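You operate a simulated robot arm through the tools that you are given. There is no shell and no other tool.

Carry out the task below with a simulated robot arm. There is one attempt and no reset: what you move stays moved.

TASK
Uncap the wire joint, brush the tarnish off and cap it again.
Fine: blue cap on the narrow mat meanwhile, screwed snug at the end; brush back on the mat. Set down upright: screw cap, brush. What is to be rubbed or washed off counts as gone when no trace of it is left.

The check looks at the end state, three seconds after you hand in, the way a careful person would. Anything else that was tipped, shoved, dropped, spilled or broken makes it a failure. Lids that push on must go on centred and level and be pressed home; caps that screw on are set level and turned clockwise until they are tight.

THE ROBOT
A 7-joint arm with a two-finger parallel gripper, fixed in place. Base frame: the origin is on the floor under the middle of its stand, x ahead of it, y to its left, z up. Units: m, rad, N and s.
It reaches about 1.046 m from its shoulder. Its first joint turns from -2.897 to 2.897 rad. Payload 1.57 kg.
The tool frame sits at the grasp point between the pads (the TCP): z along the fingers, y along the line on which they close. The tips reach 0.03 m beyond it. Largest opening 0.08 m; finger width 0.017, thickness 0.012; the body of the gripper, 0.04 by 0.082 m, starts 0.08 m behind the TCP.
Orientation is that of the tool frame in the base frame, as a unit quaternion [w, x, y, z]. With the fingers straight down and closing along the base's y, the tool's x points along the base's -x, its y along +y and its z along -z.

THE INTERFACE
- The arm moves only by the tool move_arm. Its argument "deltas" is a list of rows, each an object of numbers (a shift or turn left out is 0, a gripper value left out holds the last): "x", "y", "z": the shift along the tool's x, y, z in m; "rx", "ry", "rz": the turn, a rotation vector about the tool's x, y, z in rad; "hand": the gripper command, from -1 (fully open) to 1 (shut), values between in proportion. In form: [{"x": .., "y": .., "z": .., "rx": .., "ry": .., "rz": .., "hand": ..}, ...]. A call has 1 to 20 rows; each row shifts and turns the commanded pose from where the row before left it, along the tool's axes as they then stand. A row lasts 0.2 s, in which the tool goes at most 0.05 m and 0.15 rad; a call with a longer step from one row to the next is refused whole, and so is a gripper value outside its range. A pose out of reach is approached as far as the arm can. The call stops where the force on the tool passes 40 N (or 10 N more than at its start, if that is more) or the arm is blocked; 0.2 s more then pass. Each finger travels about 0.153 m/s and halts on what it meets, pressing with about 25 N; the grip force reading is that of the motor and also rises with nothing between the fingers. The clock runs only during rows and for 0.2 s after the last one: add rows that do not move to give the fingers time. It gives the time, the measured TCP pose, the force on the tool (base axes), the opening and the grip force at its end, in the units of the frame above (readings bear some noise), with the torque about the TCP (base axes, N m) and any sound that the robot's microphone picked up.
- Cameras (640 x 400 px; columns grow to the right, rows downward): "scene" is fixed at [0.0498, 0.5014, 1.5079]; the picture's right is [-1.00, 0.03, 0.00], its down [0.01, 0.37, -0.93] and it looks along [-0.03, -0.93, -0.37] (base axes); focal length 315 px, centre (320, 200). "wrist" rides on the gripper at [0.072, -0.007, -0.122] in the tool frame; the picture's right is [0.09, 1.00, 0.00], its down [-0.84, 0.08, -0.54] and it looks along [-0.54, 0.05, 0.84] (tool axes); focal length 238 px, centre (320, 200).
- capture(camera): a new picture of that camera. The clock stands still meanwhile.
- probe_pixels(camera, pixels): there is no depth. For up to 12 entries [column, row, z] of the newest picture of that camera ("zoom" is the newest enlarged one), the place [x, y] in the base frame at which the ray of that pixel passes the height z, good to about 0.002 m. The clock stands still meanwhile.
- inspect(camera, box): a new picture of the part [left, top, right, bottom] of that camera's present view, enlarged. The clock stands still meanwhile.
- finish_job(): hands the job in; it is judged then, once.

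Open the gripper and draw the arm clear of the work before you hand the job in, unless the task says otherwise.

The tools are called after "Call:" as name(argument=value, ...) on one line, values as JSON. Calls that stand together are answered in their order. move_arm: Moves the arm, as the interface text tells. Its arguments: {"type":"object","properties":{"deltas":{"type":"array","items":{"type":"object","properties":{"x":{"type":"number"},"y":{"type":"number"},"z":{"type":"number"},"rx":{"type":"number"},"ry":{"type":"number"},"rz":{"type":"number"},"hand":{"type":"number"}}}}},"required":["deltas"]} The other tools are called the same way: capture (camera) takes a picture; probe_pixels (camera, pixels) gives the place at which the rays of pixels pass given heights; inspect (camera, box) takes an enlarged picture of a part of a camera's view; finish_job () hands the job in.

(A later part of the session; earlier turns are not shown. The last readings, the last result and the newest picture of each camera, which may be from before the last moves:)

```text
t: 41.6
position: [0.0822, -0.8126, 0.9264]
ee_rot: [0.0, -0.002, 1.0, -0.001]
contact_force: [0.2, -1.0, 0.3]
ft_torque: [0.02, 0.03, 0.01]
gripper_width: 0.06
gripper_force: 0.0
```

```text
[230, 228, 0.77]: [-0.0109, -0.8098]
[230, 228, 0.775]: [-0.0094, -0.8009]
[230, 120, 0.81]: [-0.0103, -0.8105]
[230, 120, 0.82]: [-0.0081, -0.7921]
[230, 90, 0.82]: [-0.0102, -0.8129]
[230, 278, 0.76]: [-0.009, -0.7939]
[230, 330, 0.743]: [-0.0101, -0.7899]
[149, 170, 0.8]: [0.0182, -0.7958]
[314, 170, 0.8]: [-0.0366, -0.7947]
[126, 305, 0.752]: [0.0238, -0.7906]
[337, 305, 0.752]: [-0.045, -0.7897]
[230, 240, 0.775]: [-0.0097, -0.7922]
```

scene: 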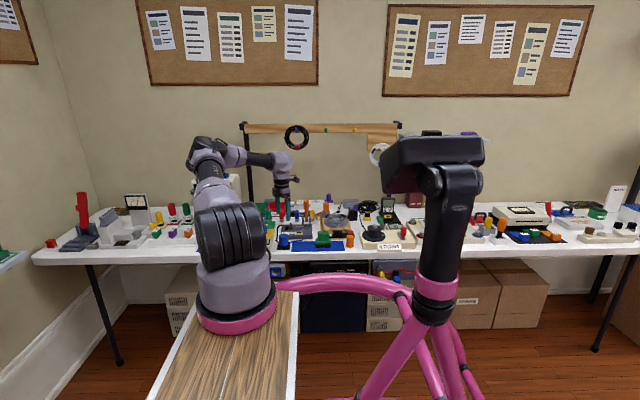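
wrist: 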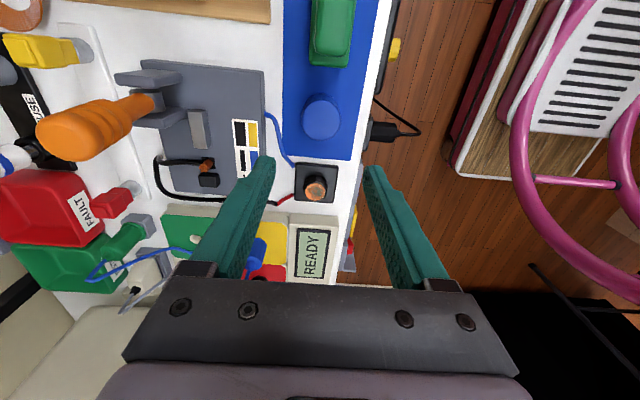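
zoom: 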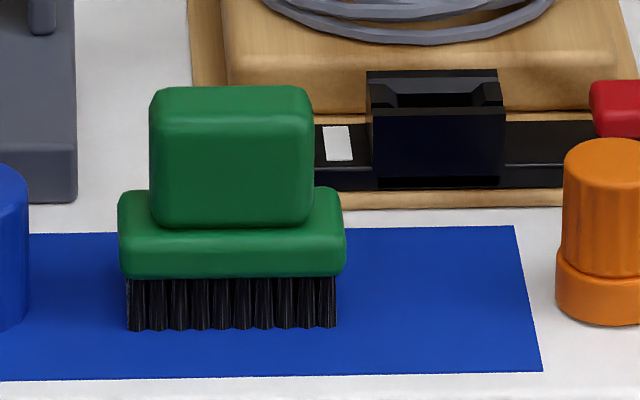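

Brush centre is (-0.010,-0.811); the handle spans z≈0.776–0.819 and y -0.825…-0.797. I move over it and descend so the tips end just above its plate (TCP z≈0.809).

Call:
move_arm(deltas=[{"x": 0.045}, {"x": 0.045}, {"z": 0.035}, {"z": 0.035}, {}])

Call:
capture(camera="wrist")

Call:
inspect(camera="scene", box=[290, 200, 360, 255])

```text
t: 42.8
position: [-0.0098, -0.815, 0.8537]
ee_rot: [0.0, -0.002, 1.0, -0.001]
contact_force: [-0.2, 0.4, -0.8]
ft_torque: [-0.01, 0.0, 0.02]
gripper_width: 0.0602
gripper_force: 0.1
```

```text
taken
```

wrist: 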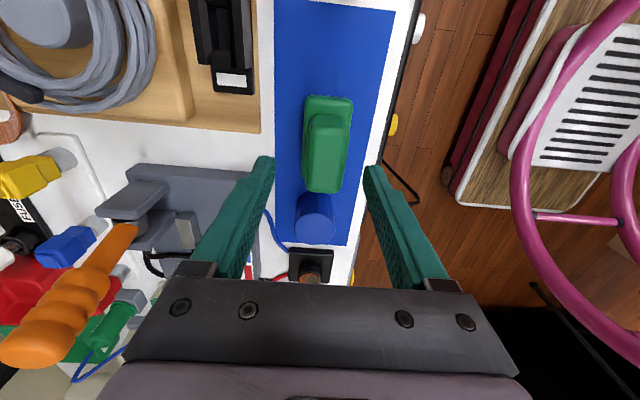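

```text
7.27 times, centred on (325, 228) of scene
```

zoom: 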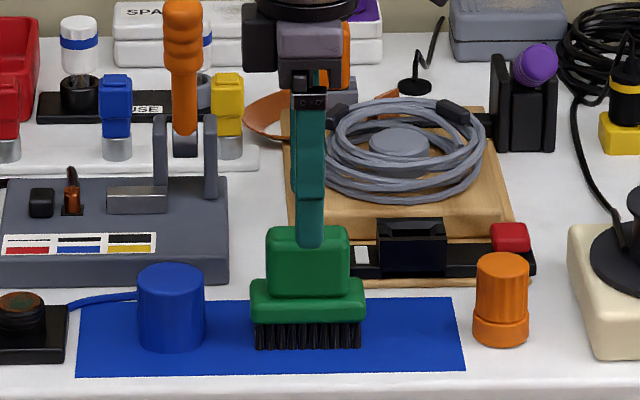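

I check the handle's outline in the wrist view against the finger positions before lowering.

Call:
inspect(camera="wrist", box=[270, 80, 380, 210])

Call:
move_arm(deltas=[{}])

```text
3.08 times, centred on (325, 145) of wrist
```

zoom: 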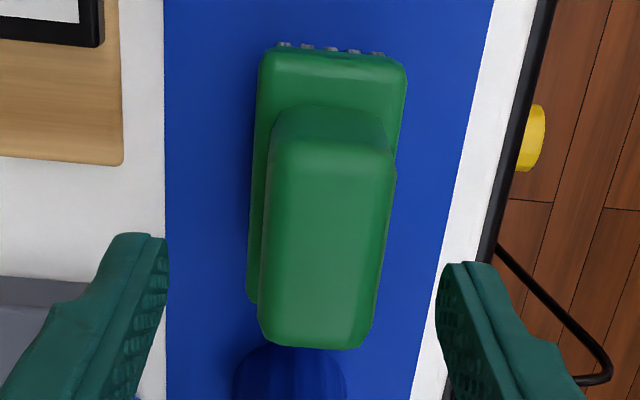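

```text
t: 43.2
position: [-0.0081, -0.8144, 0.8546]
ee_rot: [0.0, -0.002, 1.0, 0.0]
contact_force: [0.1, 0.6, -0.9]
ft_torque: [-0.03, 0.01, 0.01]
gripper_width: 0.06
gripper_force: 0.1
```

I probe the handle's top outline to compare with the measured TCP y of about -0.814.

Call:
probe_pixels(camera="zoom", pixels=[[272, 150, 0.815], [392, 165, 0.815], [368, 340, 0.815], [259, 325, 0.815], [325, 245, 0.819]])

Call:
move_arm(deltas=[{}])

```text
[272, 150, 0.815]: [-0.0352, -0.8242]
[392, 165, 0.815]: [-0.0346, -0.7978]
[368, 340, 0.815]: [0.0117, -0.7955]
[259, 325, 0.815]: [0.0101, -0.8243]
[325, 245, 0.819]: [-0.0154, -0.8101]
```

```text
t: 43.6
position: [-0.0086, -0.814, 0.855]
ee_rot: [0.0, -0.002, 1.0, 0.0]
contact_force: [-0.3, 0.2, 0.8]
ft_torque: [0.02, 0.01, 0.0]
gripper_width: 0.0601
gripper_force: 0.2
```

Both the measured pose and the picture say the hand is 3–4 mm too far toward -y relative to the handle. I shift +y by 3.5 mm and recheck.

Call:
move_arm(deltas=[{"y": 0.0035, "x": 0.002}, {}, {}])

Call:
inspect(camera="wrist", box=[270, 80, 380, 210])

```text
t: 44.4
position: [-0.0115, -0.8102, 0.8543]
ee_rot: [0.0, -0.002, 1.0, 0.0]
contact_force: [-0.2, -0.1, 0.6]
ft_torque: [0.03, 0.0, -0.04]
gripper_width: 0.06
gripper_force: 0.0
```

```text
3.08 times, centred on (325, 145) of wrist
```

zoom: 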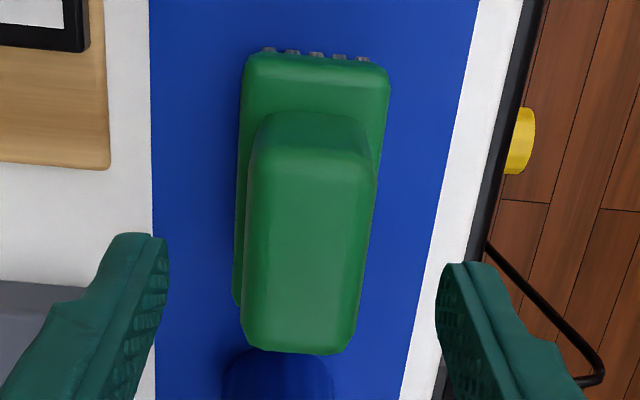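

The handle is now centred between the fingers. I lower to z≈0.809 and close gently.

Call:
move_arm(deltas=[{"z": 0.025}, {"z": 0.02}, {}, {}])

Call:
inspect(camera="scene", box=[300, 210, 350, 255])

```text
t: 45.4
position: [-0.01, -0.8071, 0.8107]
ee_rot: [0.001, -0.003, 1.0, 0.0]
contact_force: [0.5, -1.1, -0.2]
ft_torque: [-0.02, 0.02, 0.01]
gripper_width: 0.0601
gripper_force: 0.0
```

```text
8.89 times, centred on (325, 232) of scene
```

zoom: 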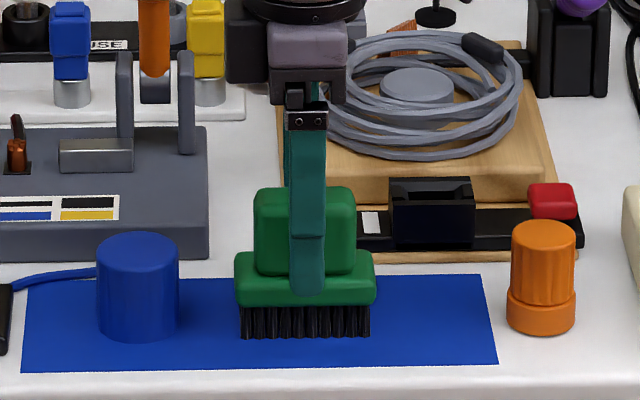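

The measured y is -0.807 now, so the position tracking drifts by a few millimetres; I take another reading and a wrist look before closing.

Call:
move_arm(deltas=[{}, {}])

Call:
inspect(camera="wrist", box=[250, 120, 390, 230])

```text
t: 46.0
position: [-0.0093, -0.8077, 0.8097]
ee_rot: [0.0, -0.001, 1.0, 0.0]
contact_force: [-1.0, 0.2, -0.9]
ft_torque: [-0.04, 0.01, 0.03]
gripper_width: 0.06
gripper_force: 0.0
```

```text
3.64 times, centred on (320, 175) of wrist
```

zoom: 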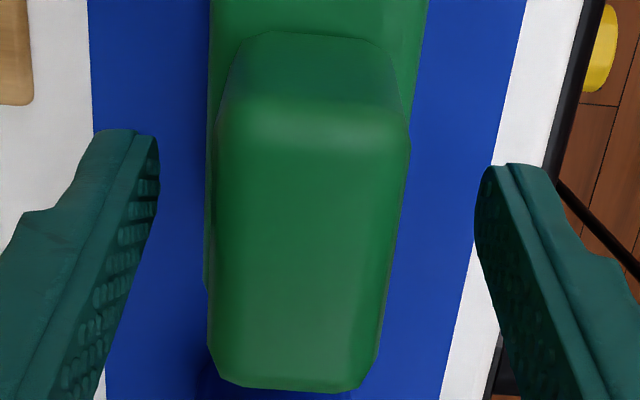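

The handle is about 2 mm toward -y of the finger midline. I shift by -2 mm and close on the handle.

Call:
move_arm(deltas=[{"y": -0.0022}, {}, {"hand": 0.1}, {"hand": 0.3}, {"hand": 0.6}, {}, {}])

Call:
inspect(camera="wrist", box=[250, 120, 390, 230])

```text
t: 47.6
position: [-0.0108, -0.8099, 0.8113]
ee_rot: [0.0, -0.001, 1.0, 0.0]
contact_force: [-0.1, -0.9, 1.6]
ft_torque: [-0.02, 0.02, -0.01]
gripper_width: 0.0298
gripper_force: 24.9
```

```text
3.64 times, centred on (320, 175) of wrist
```

zoom: 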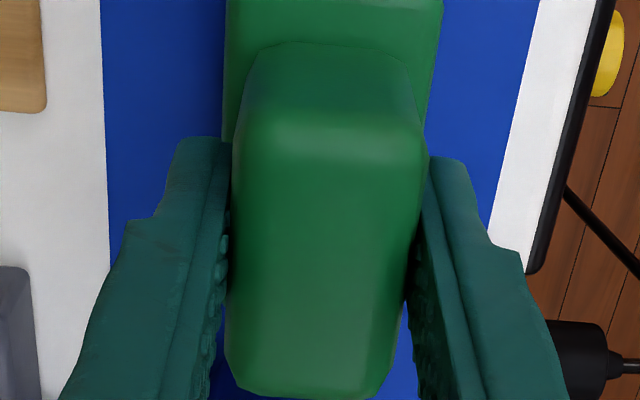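

The brush is firmly held (width 0.0298, 25 N) with no side load. I lift it 8 cm straight up and check it hangs level.

Call:
move_arm(deltas=[{"z": -0.005}, {"z": -0.015}, {"z": -0.03}, {"z": -0.03}, {}, {}])

Call:
inspect(camera="scene", box=[280, 190, 360, 255])

```text
t: 49.0
position: [-0.0121, -0.8125, 0.8883]
ee_rot: [-0.001, -0.002, 1.0, 0.0]
contact_force: [-0.1, 0.3, -0.9]
ft_torque: [0.01, -0.02, -0.01]
gripper_width: 0.0297
gripper_force: 25.3
```

```text
6.15 times, centred on (320, 222) of scene
```

zoom: 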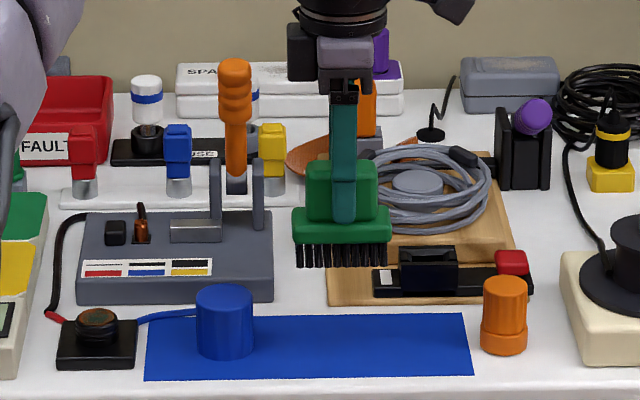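

The brush hangs level with its bristles about 3 cm above the cap's top height. I carry it over to the joint at (0.1757,-0.810).

Call:
move_arm(deltas=[{"x": -0.045}, {"x": -0.045}, {"x": -0.045}, {"x": -0.045}, {"x": -0.0065}, {}, {}])

Call:
inspect(camera="scene", box=[265, 200, 335, 255])

Call:
capture(camera="wrist")

```text
t: 50.6
position: [0.1739, -0.8142, 0.8908]
ee_rot: [0.0, -0.001, 1.0, 0.001]
contact_force: [1.1, 0.0, -0.7]
ft_torque: [-0.01, -0.02, 0.02]
gripper_width: 0.0295
gripper_force: 25.0
```

```text
7.27 times, centred on (300, 228) of scene
```

zoom: 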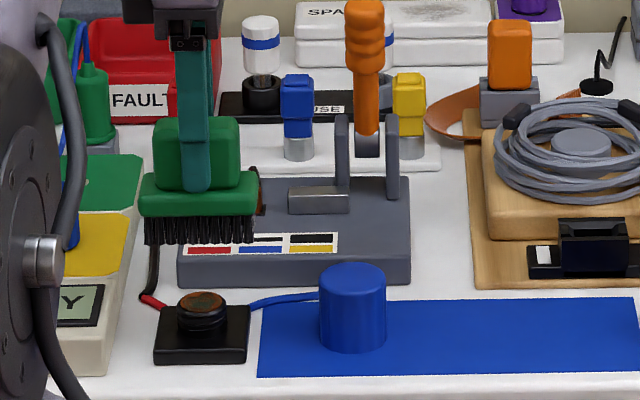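

```text
taken
```

wrist: 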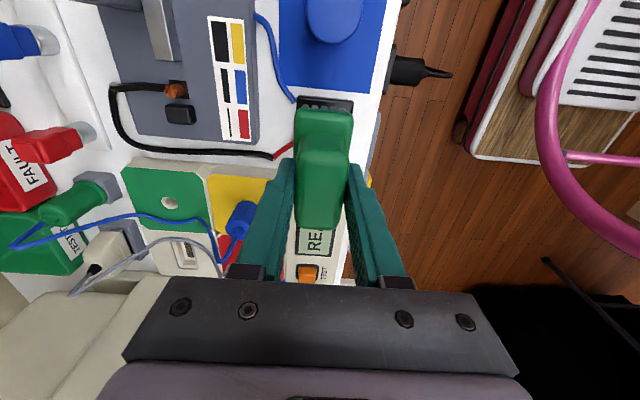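

The brush is above the joint. I shift 5 mm toward -x to keep its end away from the tester and lower to a few millimetres above the disc.

Call:
move_arm(deltas=[{"x": 0.005}, {"z": 0.025}, {"z": 0.02}, {}, {}])

Call:
inspect(camera="scene", box=[270, 215, 320, 255])

```text
t: 51.8
position: [0.1709, -0.8112, 0.8429]
ee_rot: [0.0, -0.001, 1.0, 0.0]
contact_force: [-1.5, -1.0, -0.4]
ft_torque: [-0.04, 0.03, -0.01]
gripper_width: 0.0297
gripper_force: 24.8
```

```text
10.00 times, centred on (295, 235) of scene
```

zoom: 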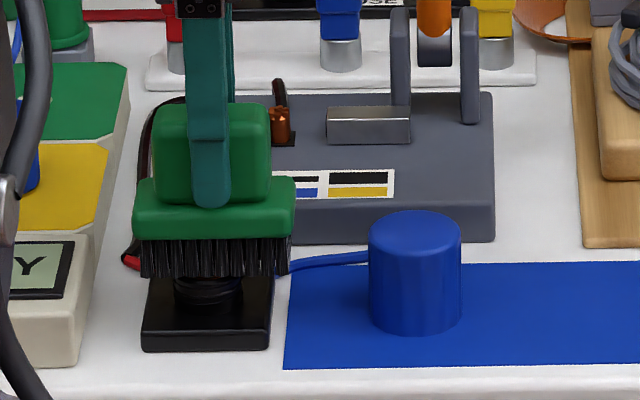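

The bristles are a few millimetres above the disc. I lower in 1.5 mm steps, watching for contact.

Call:
move_arm(deltas=[{"z": 0.002}, {"z": 0.002}, {"z": 0.0015}, {}])

```text
t: 52.8
position: [0.1692, -0.8108, 0.8403]
ee_rot: [0.0, -0.002, 1.0, -0.001]
contact_force: [2.7, 1.3, 14.7]
ft_torque: [0.06, -0.23, 0.01]
gripper_width: 0.0296
gripper_force: 25.3
```

Contact at 14.7 N. I ease off 0.4 mm to a lighter press and make a first slow stroke along y.

Call:
move_arm(deltas=[{"z": -0.0004}, {"y": 0.005}, {"y": 0.005}, {"y": 0.005}, {"y": -0.005}, {"y": -0.005}, {"y": -0.005}])

```text
t: 54.4
position: [0.1692, -0.8091, 0.8401]
ee_rot: [-0.001, -0.001, 1.0, 0.001]
contact_force: [0.8, 3.6, 10.1]
ft_torque: [0.17, 0.02, 0.0]
gripper_width: 0.0293
gripper_force: 25.3
```

The press is about 10 N with only a few newtons of drag. I make full strokes of ±18 mm along y across the disc.

Call:
move_arm(deltas=[{"y": 0.006}, {"y": 0.006}, {"y": 0.006}, {"y": -0.006}, {"y": -0.006}, {"y": -0.006}, {"y": -0.006}, {"y": -0.006}, {"y": -0.006}, {"y": 0.006}, {"y": 0.006}, {"y": 0.006}, {"y": 0.006}, {"y": 0.006}, {"y": 0.006}, {"y": -0.006}, {"y": -0.006}, {"y": -0.006}, {}])

Call:
inspect(camera="scene", box=[270, 215, 320, 255])

```text
t: 58.4
position: [0.1706, -0.8101, 0.8406]
ee_rot: [0.0, -0.001, 1.0, 0.0]
contact_force: [0.1, 0.1, 1.3]
ft_torque: [0.0, -0.01, -0.03]
gripper_width: 0.0294
gripper_force: 24.3
```

```text
10.00 times, centred on (295, 235) of scene
```

zoom: 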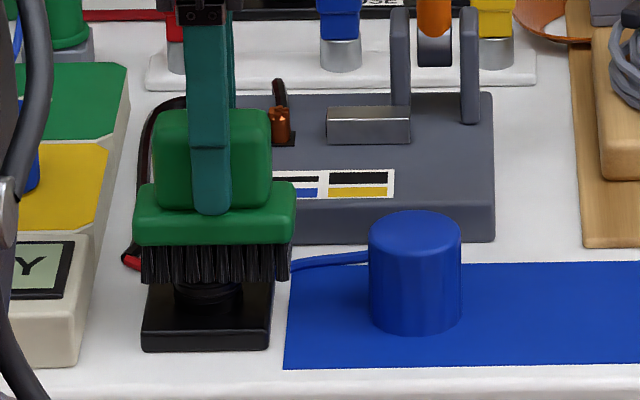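

Press has dropped to about 1 N. I press 0.3 mm deeper and repeat strokes, including a slightly different x position.

Call:
move_arm(deltas=[{"z": 0.0003}, {"y": 0.006}, {"y": 0.006}, {"y": 0.006}, {"y": -0.006}, {"y": -0.006}, {"y": -0.006, "x": 0.002}, {"y": -0.006}, {"y": -0.006}, {"y": -0.006}, {"y": 0.006}, {"y": 0.006}, {"y": 0.006}, {"y": 0.006}, {"y": 0.006, "x": -0.002}, {"y": 0.006}, {"y": -0.006}, {"y": -0.006}, {"y": -0.006}, {}])

```text
t: 62.6
position: [0.1692, -0.8104, 0.8421]
ee_rot: [-0.001, -0.001, 1.0, 0.001]
contact_force: [0.0, 3.4, 5.3]
ft_torque: [0.16, -0.02, 0.02]
gripper_width: 0.0294
gripper_force: 25.0
```

Forces are still modest (5 N). I lift the brush straight up and look at the disc.

Call:
move_arm(deltas=[{"z": -0.01}, {"z": -0.02}, {"z": -0.03}, {"z": -0.02}, {}])

Call:
inspect(camera="scene", box=[277, 235, 302, 255])

```text
t: 63.8
position: [0.1692, -0.8118, 0.9213]
ee_rot: [0.0, -0.001, 1.0, 0.0]
contact_force: [-0.6, -0.3, -0.9]
ft_torque: [0.02, -0.01, 0.02]
gripper_width: 0.0295
gripper_force: 24.6
```

```text
16.00 times, centred on (290, 245) of scene
```

zoom: 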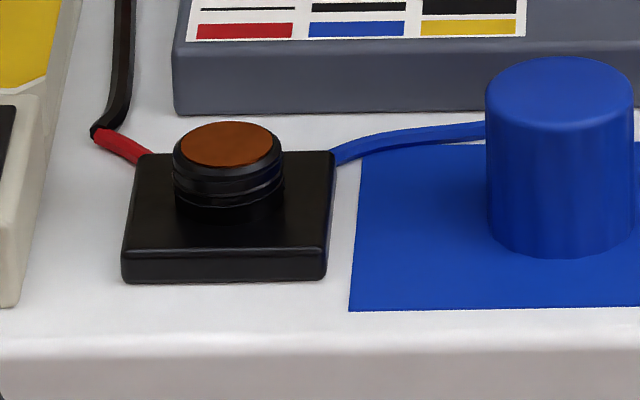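

The disc now looks like clean copper from the scene camera. I move the hand aside to check it closely with the wrist camera.

Call:
move_arm(deltas=[{"x": 0.04, "y": 0.02}, {"x": 0.04, "y": 0.02}, {"x": 0.02, "y": 0.02}, {}])

Call:
capture(camera="wrist")

```text
t: 64.8
position: [0.0708, -0.7484, 0.9222]
ee_rot: [-0.001, -0.001, 1.0, 0.0]
contact_force: [0.0, 0.0, -1.3]
ft_torque: [0.0, 0.0, 0.03]
gripper_width: 0.0294
gripper_force: 25.4
```

```text
taken
```

wrist: 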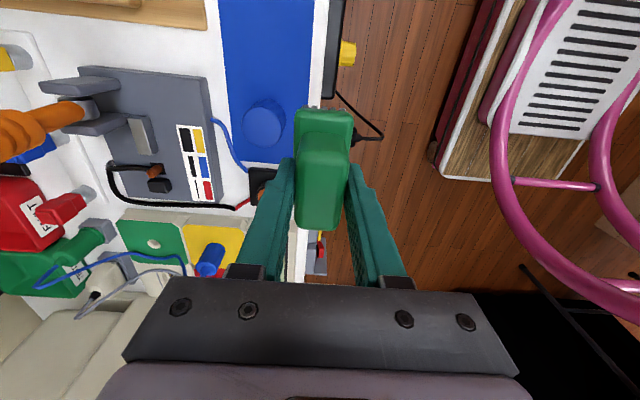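

The finger hides the disc from here. I shift 5 cm toward +x so the disc rises above the fingertip in the picture.

Call:
move_arm(deltas=[{"x": -0.03}, {"x": -0.03}, {}])

Call:
capture(camera="wrist")

Call:
inspect(camera="wrist", box=[245, 95, 305, 155])

```text
t: 65.6
position: [0.1301, -0.7495, 0.9207]
ee_rot: [0.0, -0.002, 1.0, -0.001]
contact_force: [-0.1, 0.1, -0.9]
ft_torque: [0.0, -0.02, 0.03]
gripper_width: 0.0297
gripper_force: 24.6
```

```text
taken
```

wrist: 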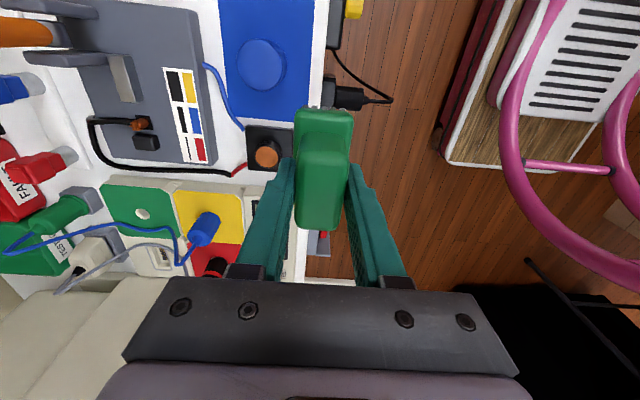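

```text
6.67 times, centred on (275, 125) of wrist
```

zoom: 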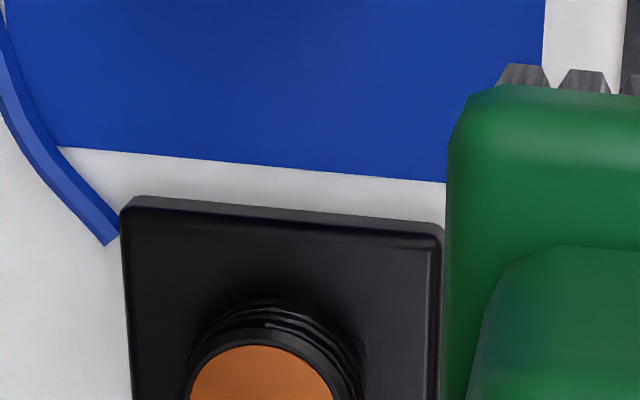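

I look a little lower to see the whole disc.

Call:
inspect(camera="wrist", box=[252, 138, 284, 170])

```text
12.50 times, centred on (268, 154) of wrist
```

zoom: 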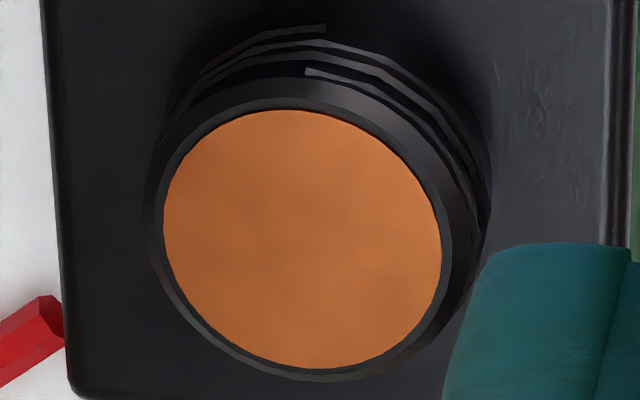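

The disc is nearly uniform copper, but I see faint darker shading, e.g. at zoom (380,290). To be sure, I go back for more strokes.

Call:
move_arm(deltas=[{"x": -0.02, "y": -0.03}, {"x": -0.02, "y": -0.03}, {}, {"z": 0.03}, {"z": 0.03}, {"z": 0.015}, {"z": 0.004}, {}])

```text
t: 67.4
position: [0.1711, -0.808, 0.8436]
ee_rot: [0.0, -0.002, 1.0, 0.0]
contact_force: [-0.6, 0.5, 0.0]
ft_torque: [-0.01, -0.01, 0.01]
gripper_width: 0.0297
gripper_force: 25.1
```

I'm 1 mm above the previous press height with no contact. I press down to light contact and stroke.

Call:
move_arm(deltas=[{"z": 0.0008}, {"z": 0.0006}, {}])

```text
t: 68.2
position: [0.17, -0.8091, 0.8407]
ee_rot: [0.001, -0.002, 1.0, 0.001]
contact_force: [0.2, 0.9, 2.2]
ft_torque: [0.04, -0.01, 0.0]
gripper_width: 0.0296
gripper_force: 24.9
```

Light contact (2 N). I press 0.4 mm more and do another set of strokes, quicker.

Call:
move_arm(deltas=[{"z": 0.0004}, {"y": 0.008}, {"y": 0.008}, {"y": -0.008}, {"y": -0.008}, {"y": -0.008}, {"y": -0.008}, {"y": 0.008}, {"y": 0.008}, {"y": 0.008}, {"y": 0.008}, {"y": -0.008}, {"y": -0.008}, {"y": -0.008}, {"y": -0.008}, {"y": 0.008}, {"y": 0.008}, {}])

Call:
move_arm(deltas=[{"y": 0.008}, {"y": 0.008}, {"x": 0.004, "y": -0.006}, {"y": -0.008}, {"y": -0.008}, {"y": -0.008}, {"x": -0.008, "y": 0.006}, {"y": 0.008}, {"y": 0.008}, {"y": 0.008}, {"x": 0.004, "y": -0.006}, {"y": -0.008}, {"y": -0.008}, {"y": -0.008}, {"y": 0.008}, {"y": 0.006}, {}])

```text
t: 72.0
position: [0.1698, -0.8092, 0.8401]
ee_rot: [0.0, -0.002, 1.0, -0.001]
contact_force: [1.1, -5.4, 13.4]
ft_torque: [-0.25, -0.15, -0.05]
gripper_width: 0.0297
gripper_force: 24.7
```

```text
t: 75.6
position: [0.1704, -0.8085, 0.839]
ee_rot: [0.0, -0.002, 1.0, 0.0]
contact_force: [0.2, 0.2, -1.2]
ft_torque: [0.03, 0.01, -0.01]
gripper_width: 0.0295
gripper_force: 24.8
```

Contact is gone at the end, so I press 0.5 mm further and do another set.

Call:
move_arm(deltas=[{"z": 0.0005}, {}, {"y": 0.008}, {"y": 0.008}, {"y": -0.008}, {"y": -0.008}, {"y": -0.008}, {"y": -0.008}, {"y": 0.008}, {"y": 0.008}, {"y": 0.008}, {"y": 0.008}, {"y": -0.008}, {"y": -0.008}, {"y": -0.008}, {"y": -0.008}, {"y": 0.008}, {"y": 0.008}, {}])

```text
t: 79.6
position: [0.1692, -0.811, 0.8375]
ee_rot: [0.001, -0.002, 1.0, 0.0]
contact_force: [-0.3, 0.2, -0.7]
ft_torque: [0.01, 0.03, 0.0]
gripper_width: 0.0296
gripper_force: 25.3
```

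No contact force even lower than before; the brush may have slipped up a little in the fingers. I check the scene.

Call:
inspect(camera="scene", box=[270, 215, 320, 255])

Call:
inspect(camera="wrist", box=[240, 60, 400, 240])

```text
10.00 times, centred on (295, 235) of scene
```

zoom: 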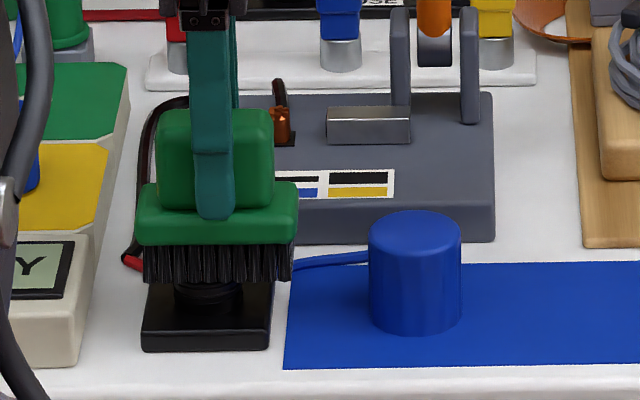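

```text
2.22 times, centred on (320, 150) of wrist
```

zoom: 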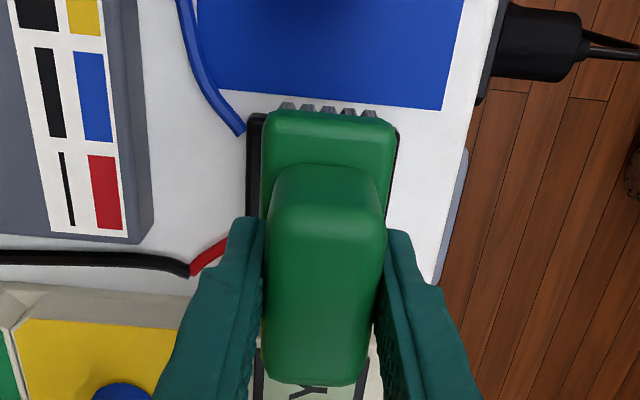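

The brush has crept up slightly in the fingers, which is harmless. I feel for contact again in 0.3 mm steps.

Call:
move_arm(deltas=[{"z": 0.0004}, {"z": 0.0004}, {}])

```text
t: 80.4
position: [0.1693, -0.8099, 0.838]
ee_rot: [0.0, -0.002, 1.0, 0.0]
contact_force: [-0.1, 1.1, 3.6]
ft_torque: [0.03, 0.0, 0.01]
gripper_width: 0.03
gripper_force: 25.4
```

Contact is back at 3.6 N. I make another stroke set with a little more press.

Call:
move_arm(deltas=[{"z": 0.0002}, {"y": 0.006}, {"y": 0.006}, {"y": 0.006}, {"y": -0.006}, {"y": -0.006}, {"y": -0.006}, {"y": -0.006}, {"y": -0.006}, {"y": -0.006}, {"y": 0.006}, {"y": 0.006}, {"y": 0.006}, {"y": 0.006}, {"y": 0.006}, {"y": 0.006}, {"y": -0.006}, {"y": -0.006}, {"y": -0.006}, {}])

Call:
move_arm(deltas=[{"z": -0.005}, {"z": -0.02}, {"z": -0.03}, {"z": -0.027}, {"x": 0.02, "y": 0.03}, {"x": 0.02, "y": 0.03}, {}, {}])

Call:
inspect(camera="wrist", box=[252, 138, 284, 170])

Call:
inspect(camera="scene", box=[280, 235, 300, 250])

```text
t: 84.6
position: [0.1688, -0.8095, 0.837]
ee_rot: [0.0, -0.001, 1.0, 0.0]
contact_force: [0.4, 4.6, 13.5]
ft_torque: [0.28, 0.02, -0.04]
gripper_width: 0.0296
gripper_force: 25.2
```

```text
t: 86.4
position: [0.1326, -0.7493, 0.9181]
ee_rot: [0.001, -0.001, 1.0, 0.001]
contact_force: [0.1, 0.3, -1.0]
ft_torque: [-0.02, 0.0, -0.03]
gripper_width: 0.0296
gripper_force: 24.5
```

```text
12.50 times, centred on (268, 154) of wrist
```

zoom: 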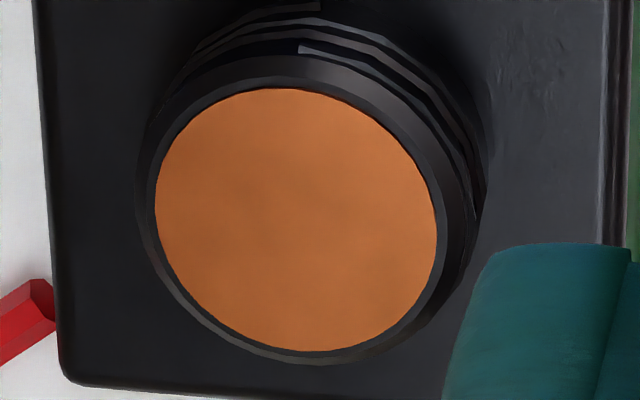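

```text
16.00 times, centred on (290, 242) of scene
```

zoom: 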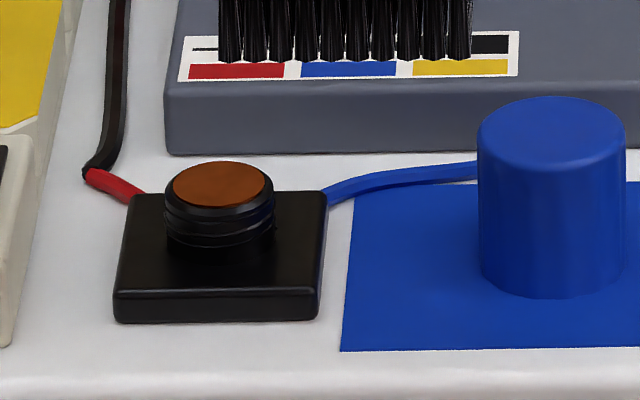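

The disc looks the same even copper as before. I bring the camera closer to judge whether the faint mottling is only surface grain.

Call:
move_arm(deltas=[{"x": -0.03}, {"z": 0.025}, {"z": 0.025}, {}, {}])

Call:
capture(camera="wrist")

Call:
inspect(camera="wrist", box=[238, 130, 278, 170])

```text
t: 87.6
position: [0.1586, -0.7494, 0.8712]
ee_rot: [0.0, -0.002, 1.0, 0.0]
contact_force: [0.3, 0.0, 0.0]
ft_torque: [-0.01, -0.01, 0.0]
gripper_width: 0.0294
gripper_force: 24.5
```

```text
taken
```

wrist: 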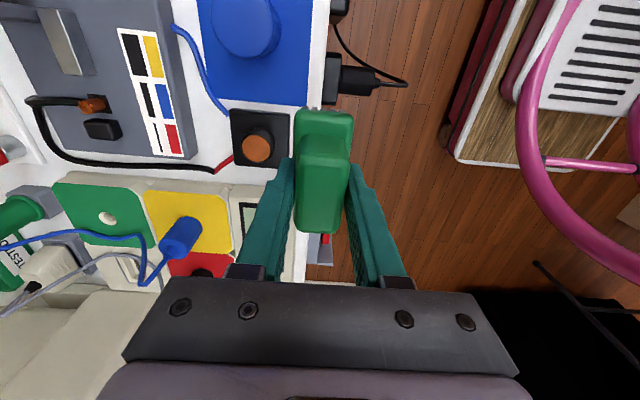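

```text
10.00 times, centred on (258, 150) of wrist
```

zoom: 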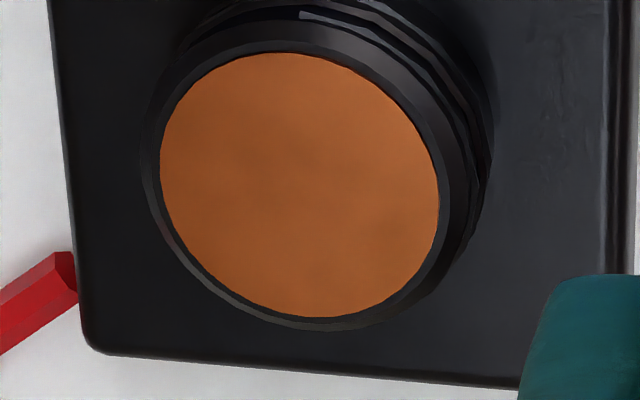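

It looks clean; the remaining faint grain did not change between passes. For certainty I do one last set with combined x and y strokes.

Call:
move_arm(deltas=[{"x": -0.01, "y": -0.03}, {"y": -0.03}, {}, {"z": 0.02}, {"z": 0.01}, {"z": 0.0015}, {}])

```text
t: 89.2
position: [0.1682, -0.8111, 0.8375]
ee_rot: [-0.001, -0.002, 1.0, 0.0]
contact_force: [-1.8, -0.9, 1.1]
ft_torque: [-0.04, 0.05, 0.01]
gripper_width: 0.0296
gripper_force: 24.8
```

Near contact. I press 0.5 mm and stroke in y with x wiggles.

Call:
move_arm(deltas=[{"z": 0.0007}, {"y": 0.006, "x": 0.003}, {"y": 0.006, "x": 0.003}, {"y": 0.005, "x": -0.003}, {"y": -0.006, "x": -0.003}, {"y": -0.006, "x": 0.003}, {"y": -0.006, "x": 0.003}, {"y": -0.006, "x": -0.003}, {"y": -0.005, "x": -0.003}, {"y": -0.005, "x": 0.003}, {"y": 0.006, "x": 0.003}, {"y": 0.006, "x": -0.003}, {"y": 0.006, "x": -0.003}, {"y": 0.006, "x": 0.003}, {"y": 0.006, "x": 0.003}, {"y": 0.005, "x": -0.003}, {"y": -0.006, "x": -0.003}, {"y": -0.006}, {"y": -0.006}, {}])

Call:
move_arm(deltas=[{"y": 0.006}, {"y": 0.006}, {"y": 0.006}, {"y": -0.006}, {"y": -0.006}, {"y": -0.006}, {"y": -0.006}, {"y": -0.006}, {"y": -0.006}, {"y": 0.006}, {"y": 0.006}, {"y": 0.006}, {"x": 0.006}, {"x": -0.006}, {"x": -0.006}, {"x": 0.006}, {}])

```text
t: 93.4
position: [0.169, -0.8103, 0.8378]
ee_rot: [0.001, -0.001, 1.0, 0.0]
contact_force: [-0.2, 0.0, 0.1]
ft_torque: [-0.01, 0.01, 0.01]
gripper_width: 0.0293
gripper_force: 25.1
```

```text
t: 97.0
position: [0.1688, -0.8092, 0.8374]
ee_rot: [-0.001, -0.002, 1.0, 0.0]
contact_force: [-0.2, 0.4, -0.3]
ft_torque: [0.01, -0.02, 0.03]
gripper_width: 0.0296
gripper_force: 25.0
```

Contact was light in that set. I press 0.6 mm further and do one more pass, then check.

Call:
move_arm(deltas=[{"z": 0.0004}, {"z": 0.0003}, {}])

```text
t: 97.8
position: [0.169, -0.8092, 0.8377]
ee_rot: [0.0, -0.002, 1.0, -0.001]
contact_force: [1.2, -0.9, 5.1]
ft_torque: [-0.02, -0.07, -0.04]
gripper_width: 0.0296
gripper_force: 25.3
```

Five newtons of contact. I stroke with this press.

Call:
move_arm(deltas=[{"y": 0.006}, {"y": 0.006}, {"y": 0.006}, {"y": -0.006}, {"y": -0.006}, {"y": -0.006}, {"y": -0.006}, {"y": -0.006}, {"y": -0.006}, {"y": 0.006}, {"y": 0.006}, {"y": 0.006}, {"x": 0.006}, {"x": -0.006}, {"x": -0.006}, {"x": 0.006}, {}])

Call:
move_arm(deltas=[{"z": -0.005}, {"z": -0.02}, {"z": -0.03}, {"z": -0.027}, {"x": 0.02, "y": 0.03}, {"x": 0.02, "y": 0.03}, {}, {}])

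Call:
inspect(camera="wrist", box=[252, 138, 284, 170])

Call:
inspect(camera="scene", box=[280, 235, 300, 250])

```text
t: 101.4
position: [0.1702, -0.8085, 0.8359]
ee_rot: [0.001, -0.001, 1.0, 0.0]
contact_force: [5.2, -0.8, 17.2]
ft_torque: [0.04, -0.28, 0.0]
gripper_width: 0.0295
gripper_force: 25.1
```

```text
t: 103.2
position: [0.1278, -0.7518, 0.9188]
ee_rot: [0.0, -0.001, 1.0, 0.0]
contact_force: [0.0, -0.4, -0.9]
ft_torque: [0.03, 0.02, 0.01]
gripper_width: 0.0295
gripper_force: 25.0
```

```text
12.50 times, centred on (268, 154) of wrist
```

zoom: 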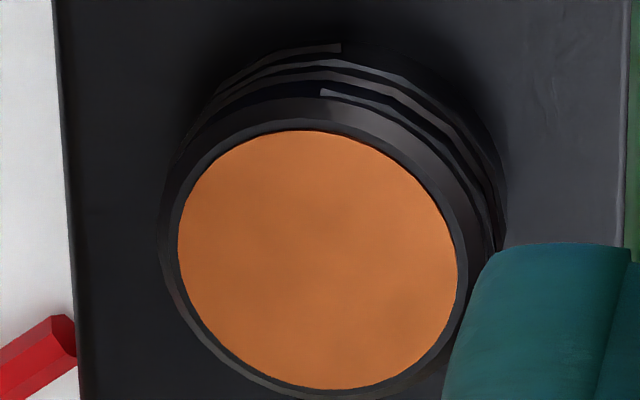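

```text
16.00 times, centred on (290, 242) of scene
```

zoom: 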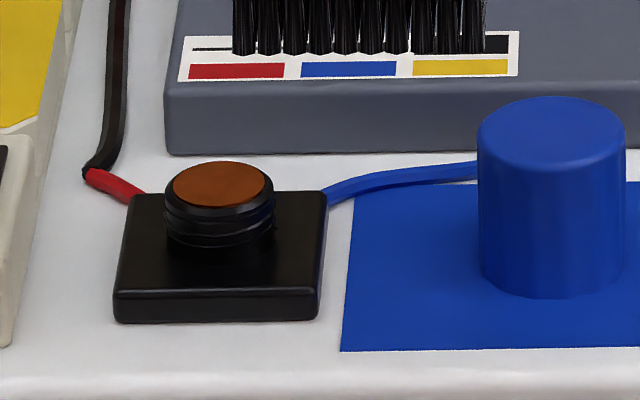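

The disc is evenly clean copper; the grain is unchanged by further brushing. I carry the brush back above its original place on the mat.

Call:
move_arm(deltas=[{"x": 0.0354, "y": -0.015}, {"x": 0.0354, "y": -0.015}, {"x": 0.0354, "y": -0.015}, {"x": 0.0353, "y": -0.015}, {}, {}])

Call:
inspect(camera="scene", box=[280, 190, 360, 255])

```text
t: 104.6
position: [-0.0104, -0.8099, 0.9195]
ee_rot: [0.001, -0.002, 1.0, 0.0]
contact_force: [0.7, 0.2, -1.2]
ft_torque: [-0.04, -0.02, 0.01]
gripper_width: 0.0296
gripper_force: 24.5
```

```text
6.15 times, centred on (320, 222) of scene
```

zoom: 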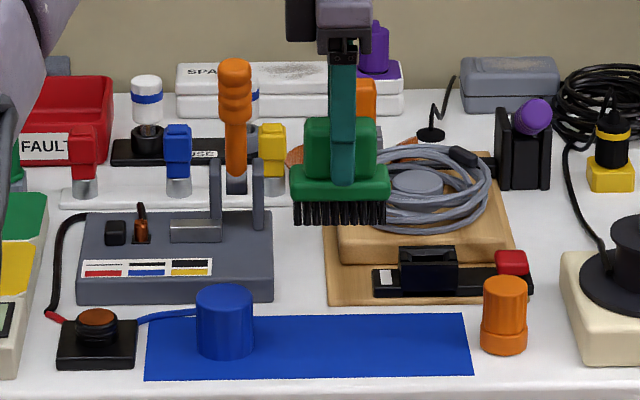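

The brush hangs level over the mat. I lower it to about 6 mm above the mat.

Call:
move_arm(deltas=[{"z": 0.035}, {"z": 0.035}, {"z": 0.03}, {"z": 0.005}, {}, {}])

Call:
inspect(camera="scene", box=[300, 215, 350, 255])

```text
t: 106.0
position: [-0.0136, -0.81, 0.8136]
ee_rot: [0.0, -0.002, 1.0, 0.0]
contact_force: [0.1, -1.3, -0.4]
ft_torque: [0.03, -0.03, 0.0]
gripper_width: 0.0295
gripper_force: 24.9
```

```text
10.00 times, centred on (325, 235) of scene
```

zoom: 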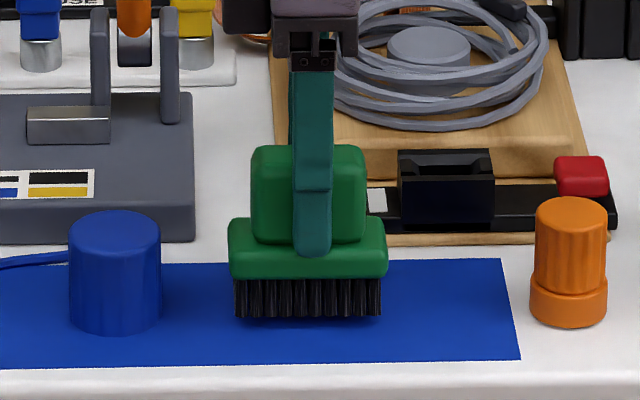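

A few millimetres remain. I step down 1 mm at a time for contact.

Call:
move_arm(deltas=[{"z": 0.001}, {"z": 0.001}, {"z": 0.001}, {}])

```text
t: 107.0
position: [-0.0133, -0.81, 0.8095]
ee_rot: [0.0, -0.002, 1.0, -0.001]
contact_force: [-0.4, 0.0, -0.8]
ft_torque: [-0.03, 0.0, 0.01]
gripper_width: 0.0296
gripper_force: 24.5
```

No contact yet at z≈0.8105. I continue.

Call:
move_arm(deltas=[{"z": 0.001}, {"z": 0.001}, {}])

```text
t: 107.8
position: [-0.0115, -0.8099, 0.808]
ee_rot: [0.0, -0.001, 1.0, 0.0]
contact_force: [1.0, 0.3, -0.6]
ft_torque: [-0.04, -0.01, 0.01]
gripper_width: 0.0297
gripper_force: 25.1
```

Still none. I continue in 0.7 mm steps.

Call:
move_arm(deltas=[{"z": 0.0007}, {"z": 0.0007}, {}])

```text
t: 108.6
position: [-0.0131, -0.809, 0.8071]
ee_rot: [0.0, -0.001, 1.0, -0.001]
contact_force: [0.7, -0.5, -1.6]
ft_torque: [0.01, -0.03, 0.0]
gripper_width: 0.0296
gripper_force: 24.8
```

I go on with 0.6 mm steps.

Call:
move_arm(deltas=[{"z": 0.0006}, {"z": 0.0006}, {}])

Call:
inspect(camera="scene", box=[300, 215, 350, 255])

```text
t: 109.4
position: [-0.0123, -0.8104, 0.8057]
ee_rot: [0.0, -0.002, 1.0, -0.001]
contact_force: [1.7, 0.9, 7.8]
ft_torque: [0.06, 0.15, -0.03]
gripper_width: 0.0298
gripper_force: 25.4
```

```text
10.00 times, centred on (325, 235) of scene
```

zoom: 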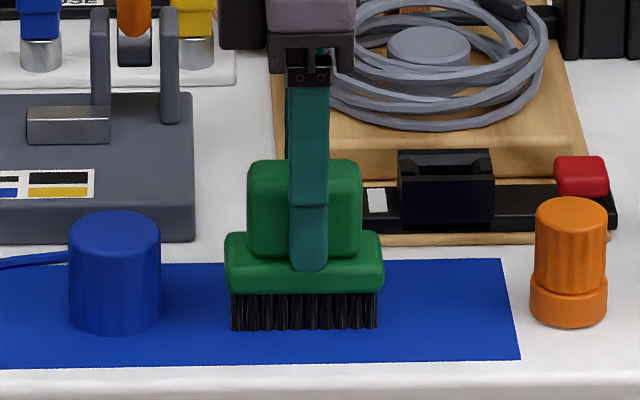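

The bristles touch the mat (7.8 N). I release the brush and lift away.

Call:
move_arm(deltas=[{"z": -0.0002}, {"hand": 0.2}, {"hand": 0.0}, {"hand": -0.25}, {"hand": -0.5}, {}, {}])

Call:
inspect(camera="scene", box=[300, 215, 350, 255])

Call:
inspect(camera="wrist", box=[250, 100, 390, 240])

```text
t: 111.0
position: [-0.0117, -0.8103, 0.8063]
ee_rot: [0.001, -0.002, 1.0, 0.0]
contact_force: [-0.8, 0.9, 0.1]
ft_torque: [-0.01, 0.02, 0.0]
gripper_width: 0.0601
gripper_force: 0.1
```

```text
10.00 times, centred on (325, 235) of scene
```

zoom: 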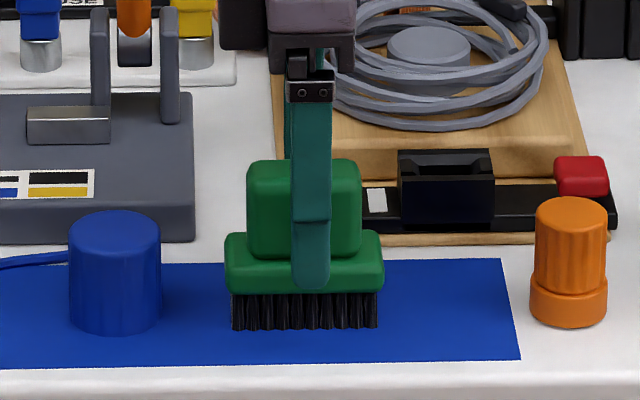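

```text
2.86 times, centred on (320, 170) of wrist
```

zoom: 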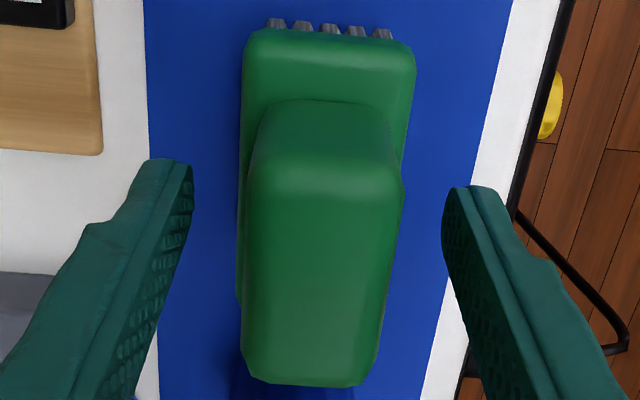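

The brush stands upright and released on the mat. I lift straight up and move over the cap.

Call:
move_arm(deltas=[{"z": -0.01}, {"z": -0.02}, {"z": -0.04}, {"z": -0.04}, {"x": -0.045}, {"x": -0.046}, {}, {}])

Call:
capture(camera="wrist")

Call:
inspect(camera="wrist", box=[270, 80, 370, 170])

Call:
inspect(camera="scene", box=[270, 205, 350, 260])

```text
t: 112.8
position: [0.0824, -0.809, 0.9139]
ee_rot: [-0.001, -0.002, 1.0, 0.0]
contact_force: [-0.4, 0.6, 0.5]
ft_torque: [-0.01, 0.02, 0.03]
gripper_width: 0.0599
gripper_force: 0.0
```

```text
taken
```

wrist: 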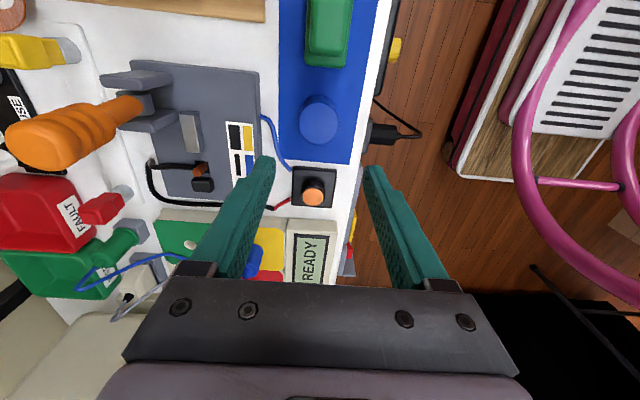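

```text
4.44 times, centred on (320, 125) of wrist
```

zoom: 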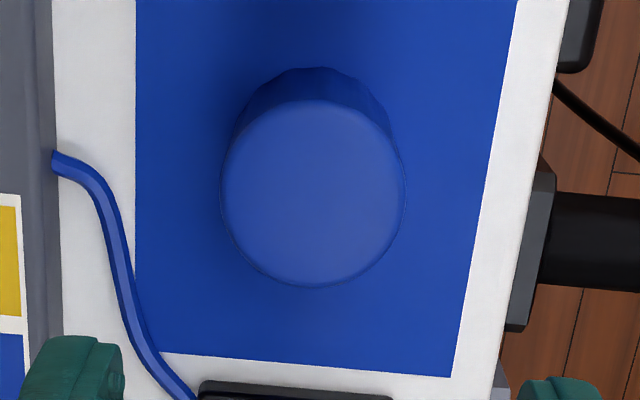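

```text
7.27 times, centred on (310, 232) of scene
```

zoom: 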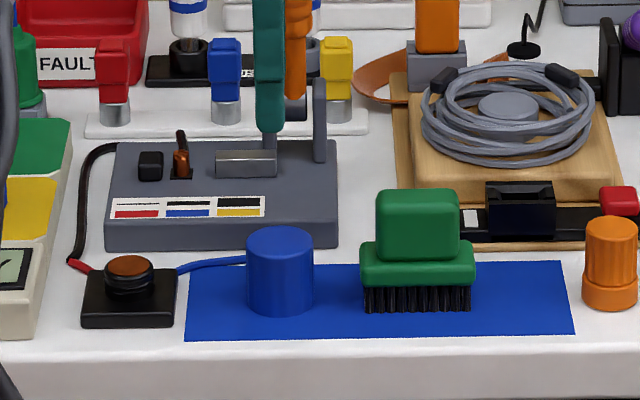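

I probe the cap top's centre and edges (wrist 318,123) at its present top height of about 0.792.

Call:
probe_pixels(camera="wrist", pixels=[[318.4, 123.4, 0.792], [297.5, 123.4, 0.792], [339.1, 123.4, 0.792], [318.4, 102.5, 0.792], [318.4, 144.4, 0.792]])

Call:
move_arm(deltas=[{}])

```text
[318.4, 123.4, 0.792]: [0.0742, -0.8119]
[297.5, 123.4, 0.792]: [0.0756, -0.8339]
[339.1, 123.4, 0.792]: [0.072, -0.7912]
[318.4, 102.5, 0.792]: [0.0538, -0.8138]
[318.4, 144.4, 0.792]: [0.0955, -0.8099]
```

```text
t: 113.2
position: [0.0817, -0.8092, 0.9129]
ee_rot: [0.0, -0.002, 1.0, 0.0]
contact_force: [0.7, -0.8, -0.4]
ft_torque: [-0.04, 0.01, 0.0]
gripper_width: 0.0601
gripper_force: 0.1
```

Cap centre reads about (0.0745–0.078, -0.812), so the hand should shift ~5 mm toward -x and a couple of mm toward -y. I do that and lower to just above the cap to refine.

Call:
move_arm(deltas=[{"x": 0.005, "y": -0.002}, {"z": 0.035}, {"z": 0.035}, {}, {}])

Call:
inspect(camera="wrist", box=[250, 90, 390, 230])

Call:
inspect(camera="scene", box=[285, 215, 325, 255])

```text
t: 114.4
position: [0.0753, -0.8105, 0.8471]
ee_rot: [-0.001, -0.002, 1.0, 0.0]
contact_force: [-1.2, 0.3, -0.4]
ft_torque: [0.03, 0.0, -0.03]
gripper_width: 0.0599
gripper_force: 0.1
```

```text
2.86 times, centred on (320, 160) of wrist
```

zoom: 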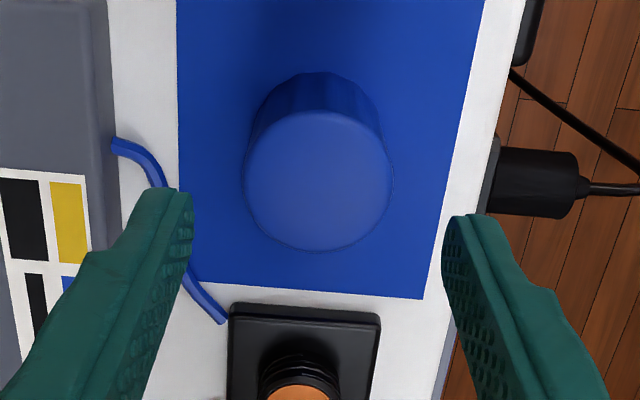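

```text
10.00 times, centred on (305, 235) of scene
```

zoom: 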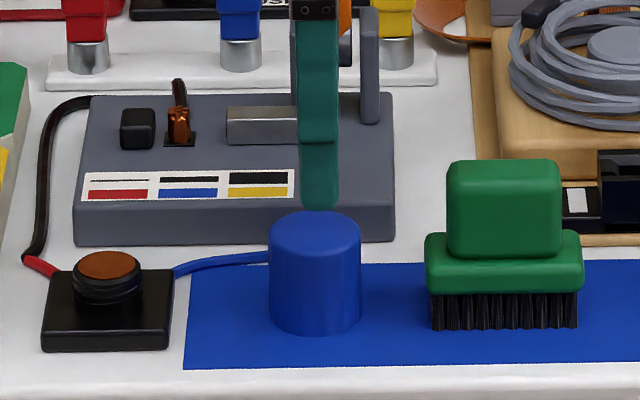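

The two cameras disagree by a few millimetres about the cap's x offset from the fingers. I probe both fingertip and cap in the scene zoom to compare them directly.

Call:
probe_pixels(camera="zoom", pixels=[[320, 190, 0.82], [320, 190, 0.83], [319, 150, 0.83], [319, 150, 0.84], [315.5, 231, 0.792], [270, 270, 0.775], [361, 270, 0.775], [315.5, 335, 0.744], [108, 264, 0.77], [81, 264, 0.77], [137, 264, 0.77]])

Call:
probe_pixels(camera="wrist", pixels=[[319.65, 152.7, 0.792]])

```text
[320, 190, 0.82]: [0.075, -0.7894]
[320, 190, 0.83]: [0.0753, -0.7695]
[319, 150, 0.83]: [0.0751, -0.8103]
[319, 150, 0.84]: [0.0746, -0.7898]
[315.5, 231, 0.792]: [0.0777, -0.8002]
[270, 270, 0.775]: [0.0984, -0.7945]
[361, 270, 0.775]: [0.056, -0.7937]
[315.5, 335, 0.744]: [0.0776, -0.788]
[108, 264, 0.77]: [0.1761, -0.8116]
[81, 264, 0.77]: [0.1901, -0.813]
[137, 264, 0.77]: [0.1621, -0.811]
```

```text
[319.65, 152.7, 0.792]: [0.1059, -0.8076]
```

I take a fresh wrist picture so that its probe matches the present pose.

Call:
capture(camera="wrist")

Call:
probe_pixels(camera="wrist", pixels=[[319.65, 152.7, 0.792], [293.4, 152.7, 0.792], [345.9, 152.7, 0.792], [319.65, 127.8, 0.792], [319.65, 177.5, 0.792], [319.65, 152.7, 0.795]])

Call:
move_arm(deltas=[{}])

```text
taken
```

wrist: 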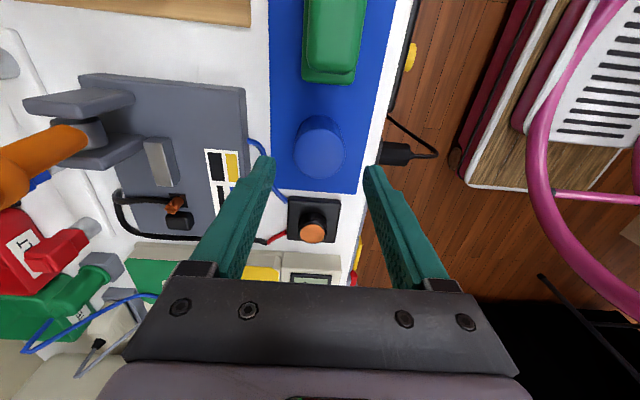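

```text
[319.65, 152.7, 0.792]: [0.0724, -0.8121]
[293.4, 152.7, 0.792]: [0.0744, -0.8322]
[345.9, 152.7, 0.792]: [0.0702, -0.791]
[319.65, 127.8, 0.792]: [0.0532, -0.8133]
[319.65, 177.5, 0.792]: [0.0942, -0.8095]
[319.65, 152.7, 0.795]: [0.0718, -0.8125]
```

```text
t: 114.8
position: [0.0763, -0.8116, 0.848]
ee_rot: [0.0, -0.002, 1.0, 0.0]
contact_force: [-0.1, -0.8, 0.4]
ft_torque: [0.02, 0.01, -0.01]
gripper_width: 0.06
gripper_force: 0.1
```

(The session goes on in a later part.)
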